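You operate a simulated robot arm through the tools that you are given. There is no shell and no other tool. Be economical: measure what you need, move in short steps, check, and stop when the job is done.

The job below is to be done with a simulated robot arm. You get a single attempt, and the scene is never put back.

TASK
Put the 19 mm hose gland from the platform side on the silver disc there and the 25 mm hose gland on top of the striped card spacer.
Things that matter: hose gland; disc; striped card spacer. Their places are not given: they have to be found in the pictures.

It is judged by the outcome, as a careful person would: the job done as asked, and still so three seconds after it is handed in. It fails if anything else is knocked over, pushed out of place, dropped, spilled or broken.

THE ROBOT
A 7-joint arm with a two-finger parallel gripper, fixed in place. Base frame: the origin is at the foot of the arm, x ahead of it, y to its left, z up; the work surface is at about z = 0. Readings come in m, rad, newtons and seconds.
With the tool pointing down near the work surface it reaches from about 0.24 to 0.62 m from the base axis. Its first joint turns from -1.152 to 1.152 rad. Payload 2.6 kg.
The TCP is the grasp point between the finger pads, 0.03 m short of the fingertips. In the tool frame z runs along the fingers and y along their closing line. The gripper opens to 0.094 m. The fingers are 0.028 m wide and 0.01 m thick; the gripper's body (0.05 by 0.096 m) begins 0.055 m behind the TCP.
Orientation is that of the tool frame in the base frame, as a unit quaternion [x, y, z, w]. With the fingers straight down and closing along the base's y, the tool's x points along the base's -x, its y along +y and its z along -z.

THE INTERFACE
- The arm moves only by the tool servo_tool. Its argument "series" is one flat list of numbers, 7 for each row, row after row: the finger opening in cm, from 0 to 9.4, then the shift along the base's x, y, z in units of 40 mm (1.0 is 40 mm), then the turn, a rotation vector about the base's x, y, z in units of 4 degrees (1.0 is 4 degrees). In form: [fingers, tx, ty, tz, ax, ay, az, fingers, tx, ty, tz, ax, ay, az, ...]. A call has 1 to 8 rows; each row shifts and turns the commanded pose from where the row before left it. A call with a number of a shift or a turn outside -1 to 1 is refused whole. Rows are played at 5 a second. More than 0.05 m and 0.15 rad between two rows, or a gripper value outside its range, and nothing of the call is played. Where a pose cannot be reached the arm comes as near as it can. A force on the tool above 40 N (or 10 N above the force at the start of the call, whichever is more), or a blocked arm, ends the call early, and 0.2 s more pass. Each finger travels about 0.072 m/s and halts on what it meets, pressing with about 22 N; the grip force reading is that of the motor and also rises with nothing between the fingers. The clock runs only during rows and for 0.2 s after the last one: add rows that do not move to give the fingers time. The reply holds the time, the measured pose of the TCP, the force on the tool along the base axes, the opening and the grip force, in the units named above and with some noise.
- Cameras (640 x 400 px; columns grow to the right, rows downward): "scene" is fixed at [0.0316, 0.4301, 0.5649]; the picture's right is [-0.81, -0.59, 0.00], its down [-0.33, 0.45, -0.83] and it looks along [0.49, -0.67, -0.56] (base axes); focal length 324 px, centre (320, 200). "wrist" rides on the gripper at [-0.037, 0, -0.058] in the tool frame; the picture's right is [0.00, -1.00, 0.00], its down [0.97, 0.00, -0.24] and it looks along [0.24, 0.00, 0.97] (tool axes); focal length 218 px, centre (320, 200).
- snapshot(camera): a new picture of that camera. The clock stands still meanwhile.
- point_at(camera, pixels): for up to 12 pixels [column, row] of the newest picture of that camera ("zoom" is the newest enlarged one), the place [x, y, z] in the base frame of the surface seen there, good to about 0.003 m. The clock stands still meanwhile.
- enlarge(camera, box): a new picture of the part [left, top, right, bottom] of that camera's present view, enlarged. The clock stands still meanwhile.
- sign_off(): hands the job in; it is judged then, once.

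Go step by step. Measure first, check grasps and placings, and put right what went wrong. The budget is 60 turns and 22 pictures, counting those below and the enlarged ones. Unless the task says otherwise, let go and move clear before handing in, and close with one line.

The tools are called after "Call:" as a command line: name --argument value ..., lists and objects as JSON in quotes. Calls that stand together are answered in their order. servo_tool: Moves the arm, as the interface text tells. Its arguments: {"type":"object","properties":{"series":{"type":"array","items":{"type":"number"}}},"required":["series"]} The other tools are called the same way: snapshot (camera) takes a picture; point_at (camera, pixels) gives the place of the surface under pixels of a picture; enlarge (camera, box) takes an enlarged picture of a part of a camera's view; sign_off () hands the job in.

At the start:

```text
clock: 0.0
ee_pos: [0.4517, 0.0568, 0.2556]
tcp_rot: [0.001, 1.0, -0.001, -0.001]
ft_force: [0.5, 1.1, -0.1]
gripper_width: 0.0941
gripper_force: 0.0
```

scene: 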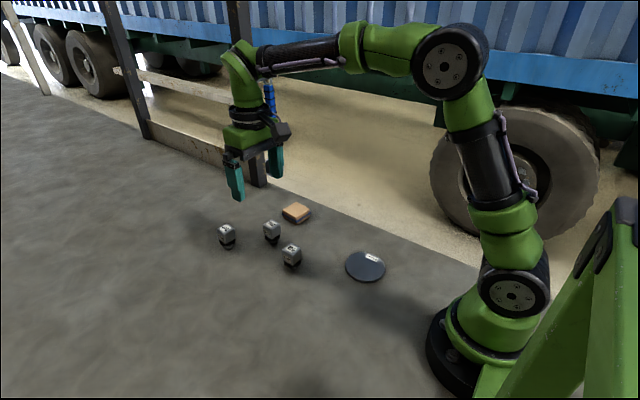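
wrist: 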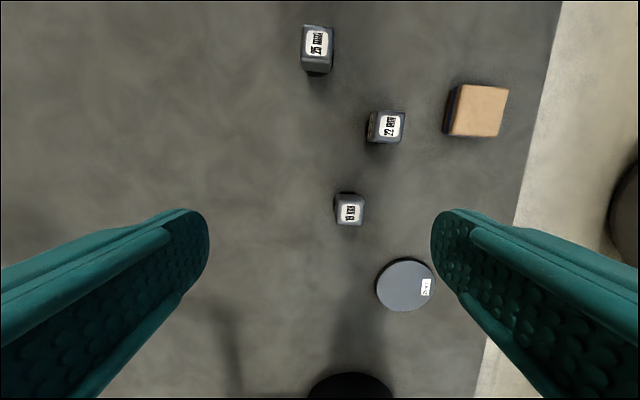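

The wrist picture shows three glands (near 317,48; 387,127; 349,209), a cardboard block (478,110) and a disc (405,285). I enlarge to read the labels.

Call:
enlarge --camera "wrist" --box '[280, 10, 530, 166]'

Call:
enlarge --camera "wrist" --box '[300, 170, 480, 320]'

Call:
enlarge --camera "scene" --box '[200, 180, 400, 305]'

Call:
point_at --camera "wrist" --pixels '[[316, 42], [391, 125], [350, 212], [480, 110], [400, 285], [380, 285], [434, 285], [405, 259], [405, 311], [450, 60], [250, 250]]'

```text
2.56 times, centred on (405, 88) of wrist
```

zoom: 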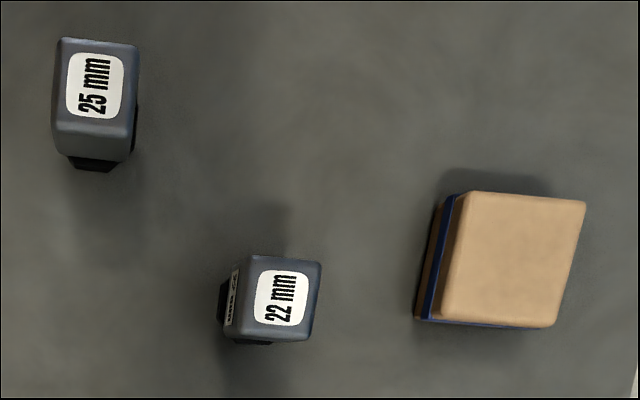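

```text
2.67 times, centred on (390, 245) of wrist
```

zoom: 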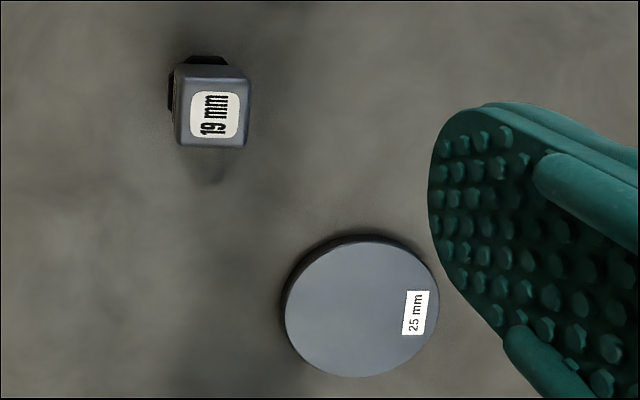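

```text
3.20 times, centred on (300, 242) of scene
```

zoom: 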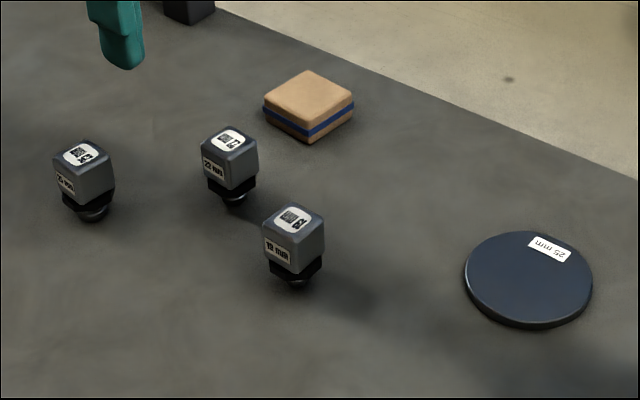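

```text
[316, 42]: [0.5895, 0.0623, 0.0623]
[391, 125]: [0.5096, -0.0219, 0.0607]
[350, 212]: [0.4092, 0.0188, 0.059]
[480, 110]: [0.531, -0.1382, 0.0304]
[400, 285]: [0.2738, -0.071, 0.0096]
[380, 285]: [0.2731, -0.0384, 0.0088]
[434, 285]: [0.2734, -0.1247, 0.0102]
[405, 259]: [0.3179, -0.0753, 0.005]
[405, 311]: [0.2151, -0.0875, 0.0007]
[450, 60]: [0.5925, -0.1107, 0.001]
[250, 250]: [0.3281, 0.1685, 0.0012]
```

The labels read 25 mm at (0.590, 0.062), 22 mm at (0.510, -0.022) and 19 mm at (0.409, 0.019). The blue-striped card block is near (0.531, -0.138) and the disc near (0.27, -0.08). I go above the 19 mm gland for a closer look.

Call:
servo_tool --series '[9.4, -0.36, -0.32, -0.6, 0, 0, 0, 9.4, -0.36, -0.32, -0.6, 0, 0, 0, 9.4, -0.35, -0.31, -0.6, 0, 0, 0, 9.4, 0, 0, -0.5, 0, 0, 0, 9.4, 0, 0, 0, 0, 0, 0]'

Call:
snapshot --camera "wrist"

```text
clock: 1.2
ee_pos: [0.4087, 0.0195, 0.1629]
tcp_rot: [0.001, 1.0, 0.0, 0.0]
ft_force: [0.3, -0.1, -0.2]
gripper_width: 0.0941
gripper_force: 0.1
```

```text
16 pictures are left
```

wrist: 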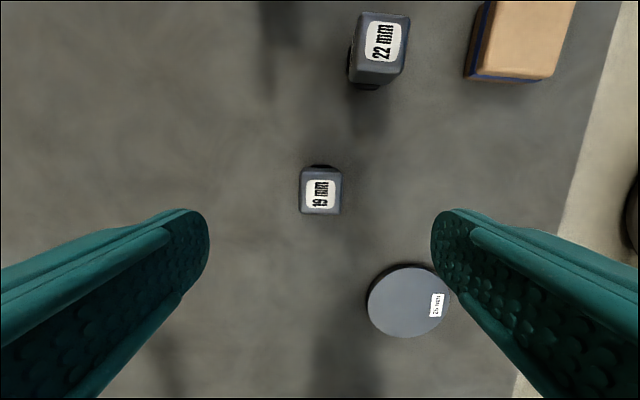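

The 19 mm gland sits centred at (320,193) with its sides along the base axes. I measure it and the disc.

Call:
point_at --camera "wrist" --pixels '[[303, 193], [338, 193], [320, 176], [320, 193], [320, 209], [372, 302], [440, 285], [405, 270], [405, 333], [405, 302], [437, 320], [380, 325]]'

```text
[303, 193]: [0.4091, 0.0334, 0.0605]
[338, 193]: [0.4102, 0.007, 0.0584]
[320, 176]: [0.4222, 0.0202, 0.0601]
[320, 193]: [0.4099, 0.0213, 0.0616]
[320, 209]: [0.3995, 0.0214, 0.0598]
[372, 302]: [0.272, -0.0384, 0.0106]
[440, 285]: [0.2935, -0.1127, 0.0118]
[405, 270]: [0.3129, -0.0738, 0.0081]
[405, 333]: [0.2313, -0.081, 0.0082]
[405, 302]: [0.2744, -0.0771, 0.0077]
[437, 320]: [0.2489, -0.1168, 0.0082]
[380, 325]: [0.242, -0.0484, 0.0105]
```

Gland centre is (0.410, 0.020) with its top at 0.060. Disc centre is about (0.272, -0.078) with its top at 0.009. I descend with the fingers partly open, then close.

Call:
servo_tool --series '[7, 0.03, 0.02, -0.8, 0, 0, 0, 6, 0, 0, -0.8, 0, 0, 0, 6, 0, 0, -0.8, 0, 0, 0, 6, 0, 0, -0.52, 0, 0, 0, 6, 0, 0, 0, 0, 0, 0]'

Call:
servo_tool --series '[2, 0, 0, 0, 0, 0, 0, 2, 0, 0, 0, 0, 0, 0, 2, 0, 0, 0, 0, 0, 0, 2, 0, 0, 0, 0, 0, 0]'

```text
clock: 2.4
ee_pos: [0.4079, 0.0196, 0.0474]
tcp_rot: [0.0, 1.0, 0.0, 0.0]
ft_force: [0.2, -0.1, 0.7]
gripper_width: 0.0596
gripper_force: 0.1
```

```text
clock: 3.4
ee_pos: [0.4096, 0.0179, 0.048]
tcp_rot: [-0.001, 1.0, 0.0, 0.0]
ft_force: [0.1, 0.3, 0.3]
gripper_width: 0.0381
gripper_force: 22.1
```

The fingers stopped at 38 mm with 22 N, so something is gripped. I lift a little and check.

Call:
servo_tool --series '[2, 0, 0, 0.5, 0, 0, 0, 2, 0, 0, 0.8, 0, 0, 0, 2, 0, 0, 0.7, 0, 0, 0, 2, 0, 0, 0, 0, 0, 0]'

Call:
enlarge --camera "scene" --box '[200, 160, 440, 310]'

Call:
snapshot --camera "wrist"

```text
clock: 4.4
ee_pos: [0.4127, 0.0204, 0.1293]
tcp_rot: [0.001, 1.0, 0.0, 0.0]
ft_force: [0.0, 0.3, -1.9]
gripper_width: 0.0383
gripper_force: 21.4
```

```text
2.67 times, centred on (320, 235) of scene
```

zoom: 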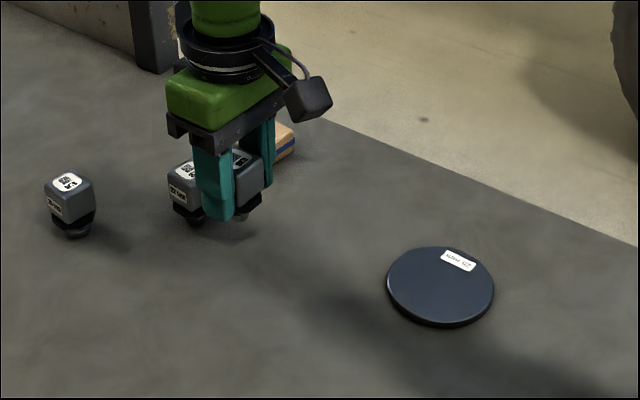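

```text
14 pictures are left
```

wrist: 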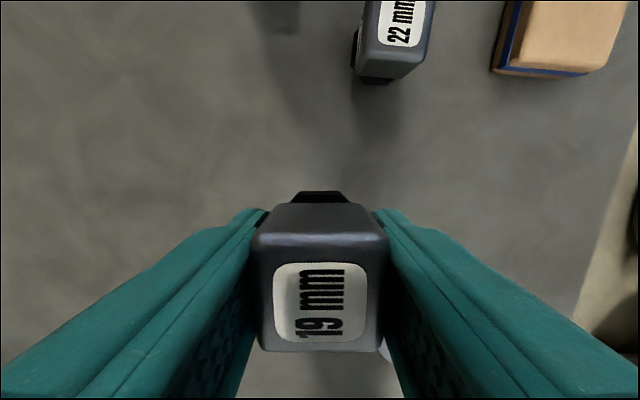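

The 19 mm gland is lifted and upright, label at (320,300). I carry it over the disc.

Call:
servo_tool --series '[2, -0.5, -0.35, 0, 0, 0, 0, 2, -0.7, -0.5, 0, 0, 0, 0, 2, -0.7, -0.5, 0, 0, 0, 0, 2, -0.7, -0.5, 0, 0, 0, 0, 2, -0.6, -0.4, 0, 0, 0, 0, 2, -0.28, -0.18, 0, 0, 0, 0, 2, 0, 0, 0, 0, 0, 0]'

Call:
enlarge --camera "scene" --box '[200, 160, 440, 310]'

```text
clock: 6.0
ee_pos: [0.272, -0.0775, 0.1273]
tcp_rot: [0.0, 1.0, 0.0, 0.0]
ft_force: [-0.5, -0.3, -1.0]
gripper_width: 0.038
gripper_force: 21.8
```

```text
2.67 times, centred on (320, 235) of scene
```

zoom: 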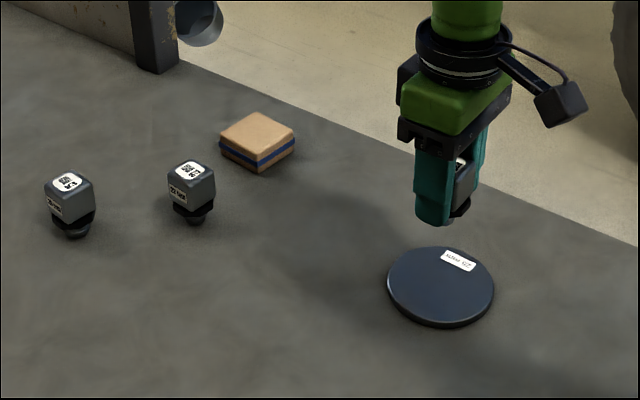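

The gland is above the disc at (0.272, -0.0775). I lower it slowly to just above contact.

Call:
servo_tool --series '[2, 0, 0, -0.6, 0, 0, 0, 2, 0, 0, -0.6, 0, 0, 0, 2, 0, 0, -0.35, 0, 0, 0, 2, 0, 0, -0.1, 0, 0, 0, 2, 0, 0, 0, 0, 0, 0]'

```text
clock: 7.2
ee_pos: [0.2712, -0.0771, 0.0615]
tcp_rot: [0.001, 1.0, 0.0, -0.001]
ft_force: [0.0, -0.1, -0.5]
gripper_width: 0.0378
gripper_force: 21.8
```

The hand is at z 0.0615 without contact yet. I go down in millimetre steps and watch the force.

Call:
servo_tool --series '[2, 0, 0, -0.05, 0, 0, 0, 2, 0, 0, -0.05, 0, 0, 0, 2, 0, 0, 0, 0, 0, 0]'

```text
clock: 8.0
ee_pos: [0.2717, -0.0783, 0.0576]
tcp_rot: [0.0, 1.0, 0.0, 0.0]
ft_force: [0.2, -0.1, -1.0]
gripper_width: 0.0381
gripper_force: 22.3
```

Call:
servo_tool --series '[2, 0, 0, -0.03, 0, 0, 0, 2, 0, 0, 0, 0, 0, 0]'

Call:
enlarge --camera "scene" --box '[320, 220, 416, 280]'

```text
clock: 8.6
ee_pos: [0.2721, -0.0775, 0.0565]
tcp_rot: [0.001, 1.0, -0.001, -0.001]
ft_force: [-2.0, 0.1, 6.1]
gripper_width: 0.0382
gripper_force: 22.5
```

```text
6.67 times, centred on (368, 250) of scene
```

zoom: 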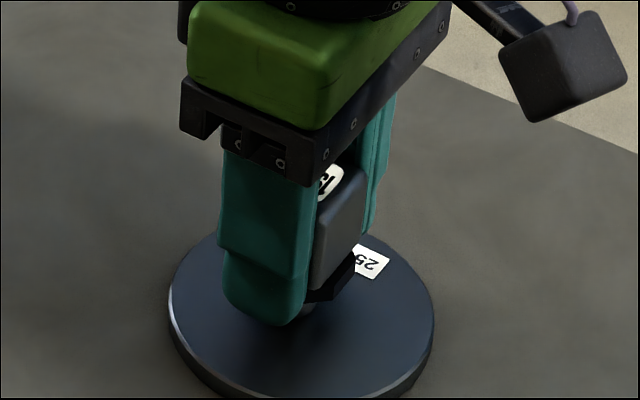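

The force turned upward to 6 N, so the gland rests on the disc. I open gently, then rise.

Call:
servo_tool --series '[4.4, 0, 0, 0, 0, 0, 0, 5.2, 0, 0, 0, 0, 0, 0, 6, 0, 0, 0, 0, 0, 0, 6, 0, 0, 0, 0, 0, 0]'

Call:
servo_tool --series '[6, 0, 0, 0.4, 0, 0, 0, 6, 0, 0, 0.8, 0, 0, 0, 6, 0, 0, 0.8, 0, 0, 0, 6, 0, 0, 0.6, 0, 0, 0, 6, 0, 0, 0, 0, 0, 0]'

Call:
snapshot --camera "wrist"

```text
clock: 9.6
ee_pos: [0.2724, -0.0769, 0.0558]
tcp_rot: [0.001, 1.0, 0.0, 0.0]
ft_force: [0.8, -0.8, -0.9]
gripper_width: 0.06
gripper_force: 0.2
```

```text
clock: 10.8
ee_pos: [0.2705, -0.077, 0.1616]
tcp_rot: [0.0, 1.0, 0.0, 0.0]
ft_force: [-0.1, -0.4, 0.4]
gripper_width: 0.0598
gripper_force: 0.1
```

```text
11 pictures are left
```

wrist: 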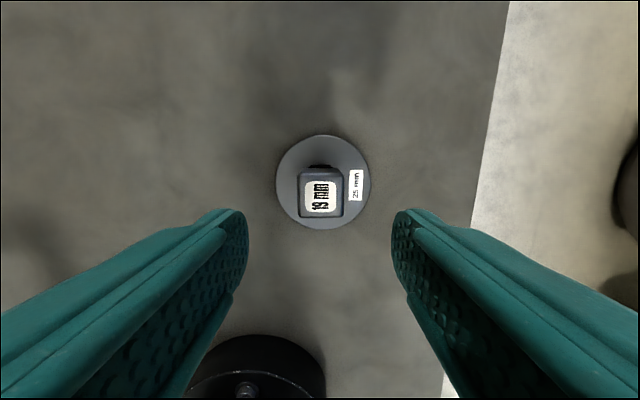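

The 19 mm gland stands upright on the disc. Now I go above the 25 mm gland, at about (0.590, 0.062).

Call:
servo_tool --series '[9, 0.95, 0.41, 0, 0, 0, 0, 9, 0.95, 0.41, 0, 0, 0, 0, 9, 0.95, 0.41, 0, 0, 0, 0, 9, 0.95, 0.41, 0, 0, 0, 0, 9, 0.95, 0.41, 0, 0, 0, 0, 9, 0.95, 0.41, 0, 0, 0, 0, 9, 0.95, 0.41, 0, 0, 0, 0, 9, 0.95, 0.41, 0, 0, 0, 0]'

Call:
servo_tool --series '[9, 0.35, 0.2, 0, 0, 0, 0, 9, 0, 0, 0, 0, 0, 0, 9, 0, 0, 0, 0, 0, 0]'

Call:
snapshot --camera "wrist"

```text
clock: 12.6
ee_pos: [0.5759, 0.0534, 0.1617]
tcp_rot: [0.0, 1.0, 0.0, -0.001]
ft_force: [1.7, 0.1, -0.6]
gripper_width: 0.0902
gripper_force: 0.0
```

```text
clock: 13.4
ee_pos: [0.5912, 0.0606, 0.1611]
tcp_rot: [0.0, 1.0, 0.0, 0.0]
ft_force: [-0.6, -0.3, -0.2]
gripper_width: 0.0898
gripper_force: 0.0
```

```text
10 pictures are left
```

wrist: 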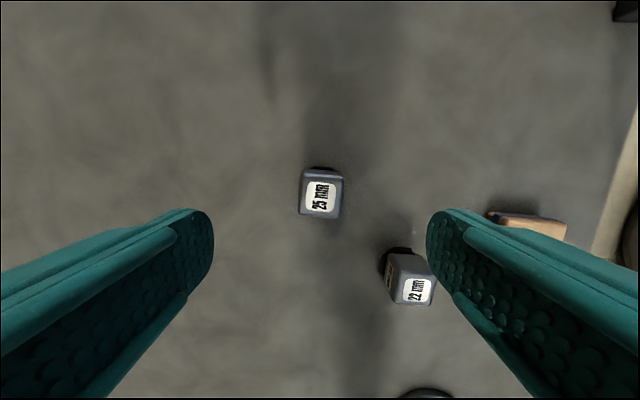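

The 25 mm gland is centred at (320,197), turned only a few degrees. I measure it and the spacer.

Call:
point_at --camera "wrist" --pixels '[[304, 197], [338, 197], [320, 182], [320, 197], [320, 213], [412, 290]]'

Call:
servo_tool --series '[7, 0, 0.01, -0.8, 0, 0, 0, 6, 0, 0, -0.8, 0, 0, 0, 6, 0, 0, -0.8, 0, 0, 0, 6, 0, 0, -0.43, 0, 0, 0, 6, 0, 0, 0, 0, 0, 0]'

```text
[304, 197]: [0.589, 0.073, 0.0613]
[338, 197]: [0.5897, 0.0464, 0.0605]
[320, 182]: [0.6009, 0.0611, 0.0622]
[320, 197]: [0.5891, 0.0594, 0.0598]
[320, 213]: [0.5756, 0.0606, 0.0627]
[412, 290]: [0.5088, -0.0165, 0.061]
```

```text
clock: 14.6
ee_pos: [0.5894, 0.0619, 0.0462]
tcp_rot: [0.0, 1.0, 0.0, 0.0]
ft_force: [-1.2, 1.2, -0.4]
gripper_width: 0.06
gripper_force: 0.2
```

The hand is centred on the gland at z 0.046. I close, then lift.

Call:
servo_tool --series '[2, 0, 0, 0, 0, 0, 0, 2, 0, 0, 0, 0, 0, 0, 2, 0, 0, 0, 0, 0, 0, 2, 0, 0, 0, 0, 0, 0]'

Call:
servo_tool --series '[2, 0, 0, 0.4, 0, 0, 0, 2, 0, 0, 0.8, 0, 0, 0, 2, 0, 0, 0.8, 0, 0, 0, 2, 0, 0, 0.8, 0, 0, 0, 2, 0, 0, 0, 0, 0, 0]'

Call:
snapshot --camera "wrist"

Call:
enlarge --camera "scene" --box '[200, 130, 440, 280]'

```text
clock: 15.6
ee_pos: [0.5889, 0.0608, 0.0465]
tcp_rot: [0.0, 1.0, 0.0, 0.0]
ft_force: [-0.7, -0.1, -0.2]
gripper_width: 0.0381
gripper_force: 22.1
```

```text
clock: 16.8
ee_pos: [0.5878, 0.0598, 0.1603]
tcp_rot: [0.0, 1.0, 0.0, 0.0]
ft_force: [-0.3, 0.1, -1.1]
gripper_width: 0.0381
gripper_force: 21.8
```

```text
9 pictures are left
```

wrist: 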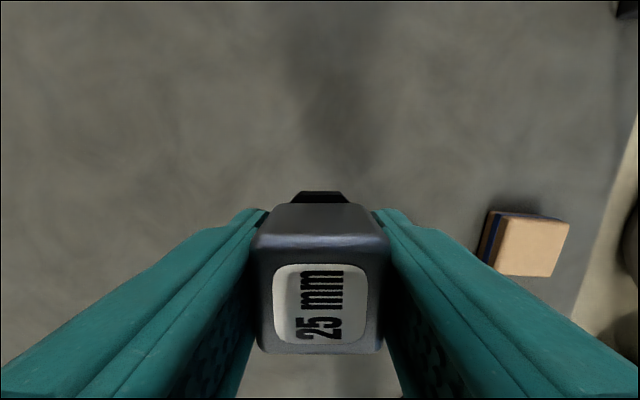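

```text
2.67 times, centred on (320, 205) of scene
```

zoom: 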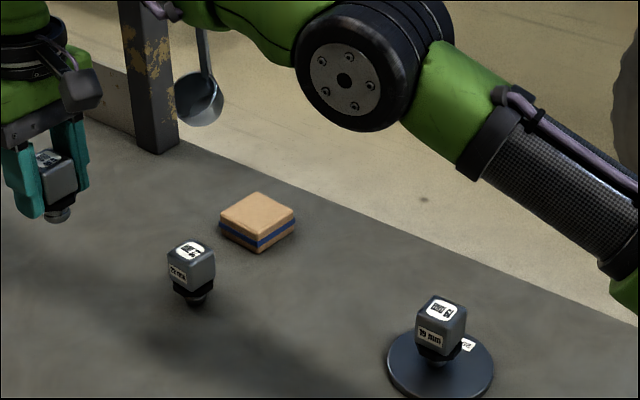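

The 25 mm gland is gripped. The zoom shows a ladle (200,100) hanging on a post (155,145) behind the spacer, so I measure those and the spacer before moving.

Call:
point_at --camera "zoom" --pixels '[[200, 105], [185, 95], [155, 145], [150, 50], [203, 45], [258, 194], [292, 213], [258, 234], [223, 220], [257, 213], [440, 310]]'

Call:
point_at --camera "wrist" --pixels '[[506, 222], [566, 226], [552, 273], [498, 270], [531, 248]]'

```text
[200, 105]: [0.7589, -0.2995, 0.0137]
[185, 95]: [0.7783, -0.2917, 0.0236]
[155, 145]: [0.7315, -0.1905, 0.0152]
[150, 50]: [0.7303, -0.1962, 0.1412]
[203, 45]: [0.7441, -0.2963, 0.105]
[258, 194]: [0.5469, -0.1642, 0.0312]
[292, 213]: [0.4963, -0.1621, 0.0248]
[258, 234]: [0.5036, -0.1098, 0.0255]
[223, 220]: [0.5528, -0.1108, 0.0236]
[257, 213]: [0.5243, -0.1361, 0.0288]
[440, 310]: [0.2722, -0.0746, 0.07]
```

```text
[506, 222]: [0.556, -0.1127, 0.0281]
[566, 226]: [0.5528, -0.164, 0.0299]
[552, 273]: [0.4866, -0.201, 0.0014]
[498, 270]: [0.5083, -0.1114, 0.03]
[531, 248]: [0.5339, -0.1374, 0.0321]
```

The post and ladle are 0.2 m beyond. Spacer top centre is about (0.528, -0.137, 0.030). I carry the gland over it at height.

Call:
servo_tool --series '[2, -0.15, -0.5, 0, 0, 0, 0, 2, -0.25, -0.8, 0, 0, 0, 0, 2, -0.25, -0.85, 0, 0, 0, 0, 2, -0.25, -0.85, 0, 0, 0, 0, 2, -0.25, -0.85, 0, 0, 0, 0, 2, -0.21, -0.7, 0, 0, 0, 0, 2, -0.15, -0.39, 0, 0, 0, 0, 2, 0, 0, 0, 0, 0, 0]'

Call:
snapshot --camera "wrist"

```text
clock: 18.6
ee_pos: [0.5287, -0.1353, 0.1601]
tcp_rot: [0.0, 1.0, 0.0, 0.0]
ft_force: [0.5, -0.2, -1.8]
gripper_width: 0.0379
gripper_force: 22.2
```

```text
7 pictures are left
```

wrist: 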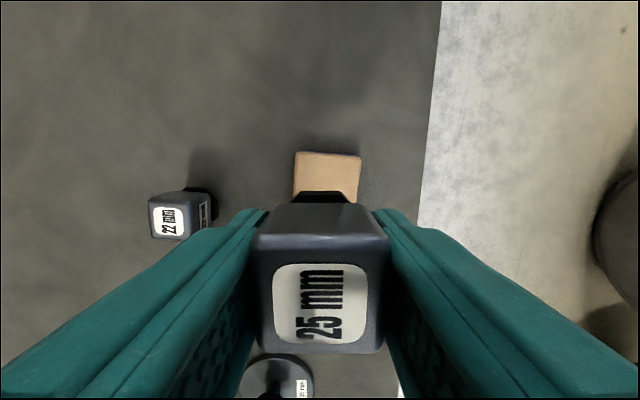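

The gland is over the spacer, whose far edge runs from (296,153) to (361,158). I check its exact lateral position from here.

Call:
point_at --camera "wrist" --pixels '[[297, 175], [358, 175], [327, 156], [300, 156], [357, 160], [296, 195], [356, 195]]'

```text
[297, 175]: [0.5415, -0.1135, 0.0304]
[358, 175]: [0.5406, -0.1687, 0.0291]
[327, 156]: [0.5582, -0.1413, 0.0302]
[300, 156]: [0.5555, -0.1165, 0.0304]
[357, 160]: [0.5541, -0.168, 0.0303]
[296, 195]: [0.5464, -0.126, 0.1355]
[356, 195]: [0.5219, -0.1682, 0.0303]
```

The spacer spans y -0.113 to -0.169 at z 0.030, so I correct y by -4 mm. Then I lower to just above contact.

Call:
servo_tool --series '[2, 0, -0.1, -0.5, 0, 0, 0, 2, 0, 0, -0.7, 0, 0, 0, 2, 0, 0, -0.5, 0, 0, 0, 2, 0, 0, -0.2, 0, 0, 0, 2, 0, 0, -0.1, 0, 0, 0, 2, 0, 0, 0, 0, 0, 0]'

```text
clock: 20.0
ee_pos: [0.5285, -0.1389, 0.0792]
tcp_rot: [0.0, 1.0, 0.001, 0.0]
ft_force: [-0.4, 0.3, -1.3]
gripper_width: 0.0381
gripper_force: 22.0
```

No contact yet at z 0.079. I step down a little more.

Call:
servo_tool --series '[2, 0, 0, -0.04, 0, 0, 0, 2, 0, 0, 0, 0, 0, 0]'

Call:
servo_tool --series '[2, 0, 0, -0.025, 0, 0, 0, 2, 0, 0, 0, 0, 0, 0]'

```text
clock: 20.6
ee_pos: [0.5292, -0.1399, 0.0776]
tcp_rot: [-0.001, 1.0, 0.0, -0.001]
ft_force: [-0.5, 0.0, -0.6]
gripper_width: 0.0378
gripper_force: 21.9
```

```text
clock: 21.2
ee_pos: [0.5298, -0.1401, 0.0765]
tcp_rot: [0.0, 1.0, 0.0, 0.001]
ft_force: [0.2, 0.0, 4.6]
gripper_width: 0.0382
gripper_force: 21.7
```

The force turned up to 4.6 N at z 0.0765, so it is seated on the spacer. I open, rise and look.

Call:
servo_tool --series '[4.4, 0, 0, 0, 0, 0, 0, 5.2, 0, 0, 0, 0, 0, 0, 6, 0, 0, 0, 0, 0, 0, 6, 0, 0, 0, 0, 0, 0]'

Call:
servo_tool --series '[6, 0, 0, 0.4, 0, 0, 0, 6, 0, 0, 0.8, 0, 0, 0, 6, 0, 0, 0.8, 0, 0, 0, 6, 0, 0, 0.8, 0, 0, 0, 6, 0, 0, 0, 0, 0, 0]'

Call:
snapshot --camera "wrist"

Call:
enlarge --camera "scene" --box '[200, 160, 440, 310]'

```text
clock: 22.2
ee_pos: [0.5281, -0.1382, 0.0768]
tcp_rot: [0.0, 1.0, 0.0, 0.0]
ft_force: [-0.3, -0.2, -0.2]
gripper_width: 0.06
gripper_force: 0.1
```

```text
clock: 23.4
ee_pos: [0.5267, -0.1391, 0.1875]
tcp_rot: [0.0, 1.0, 0.0, 0.0]
ft_force: [0.5, 0.0, -0.1]
gripper_width: 0.0603
gripper_force: 0.1
```

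```text
6 pictures are left
```

wrist: 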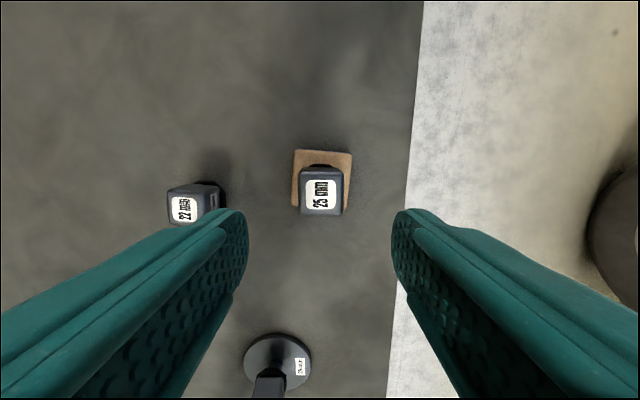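

```text
2.67 times, centred on (320, 235) of scene
```

zoom: 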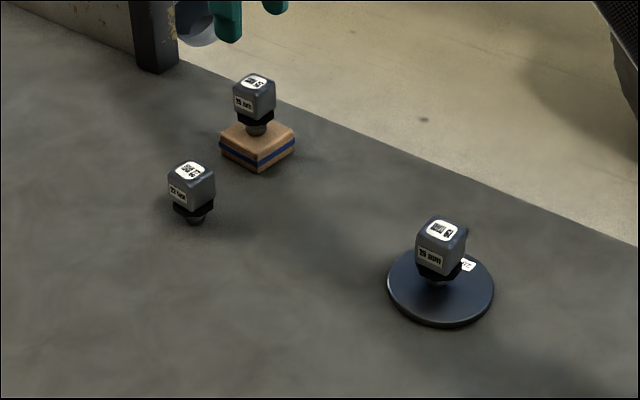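

The 25 mm gland stands on the spacer and the 22 mm one is untouched. I check more closely that the 19 mm gland is upright.

Call:
enlarge --camera "scene" --box '[325, 225, 421, 285]'

Call:
enlarge --camera "scene" --box '[250, 175, 346, 235]'

```text
6.67 times, centred on (373, 255) of scene
```

zoom: 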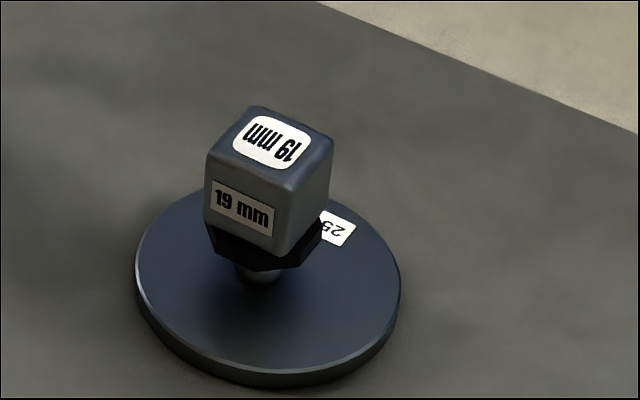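

```text
6.67 times, centred on (298, 205) of scene
```

zoom: 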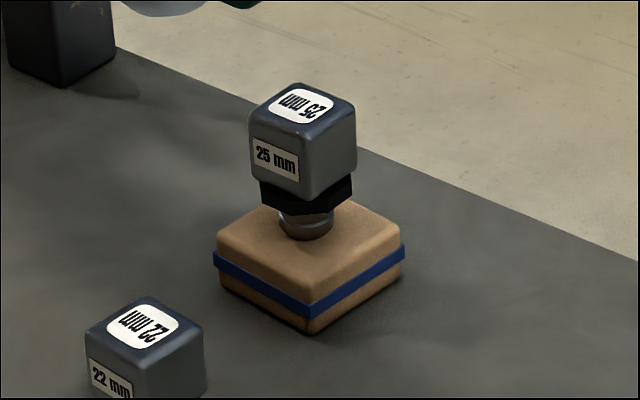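

Both glands stand upright and well supported (feet at about (260,272) on the disc and (305,228) on the spacer), and the gripper is clear. I hand the job in.

Call:
sign_off

```text
The job is handed in.
```

The job is handed in: the 19 mm hose gland stands on the silver disc and the 25 mm hose gland stands on top of the striped card spacer, with nothing else moved.
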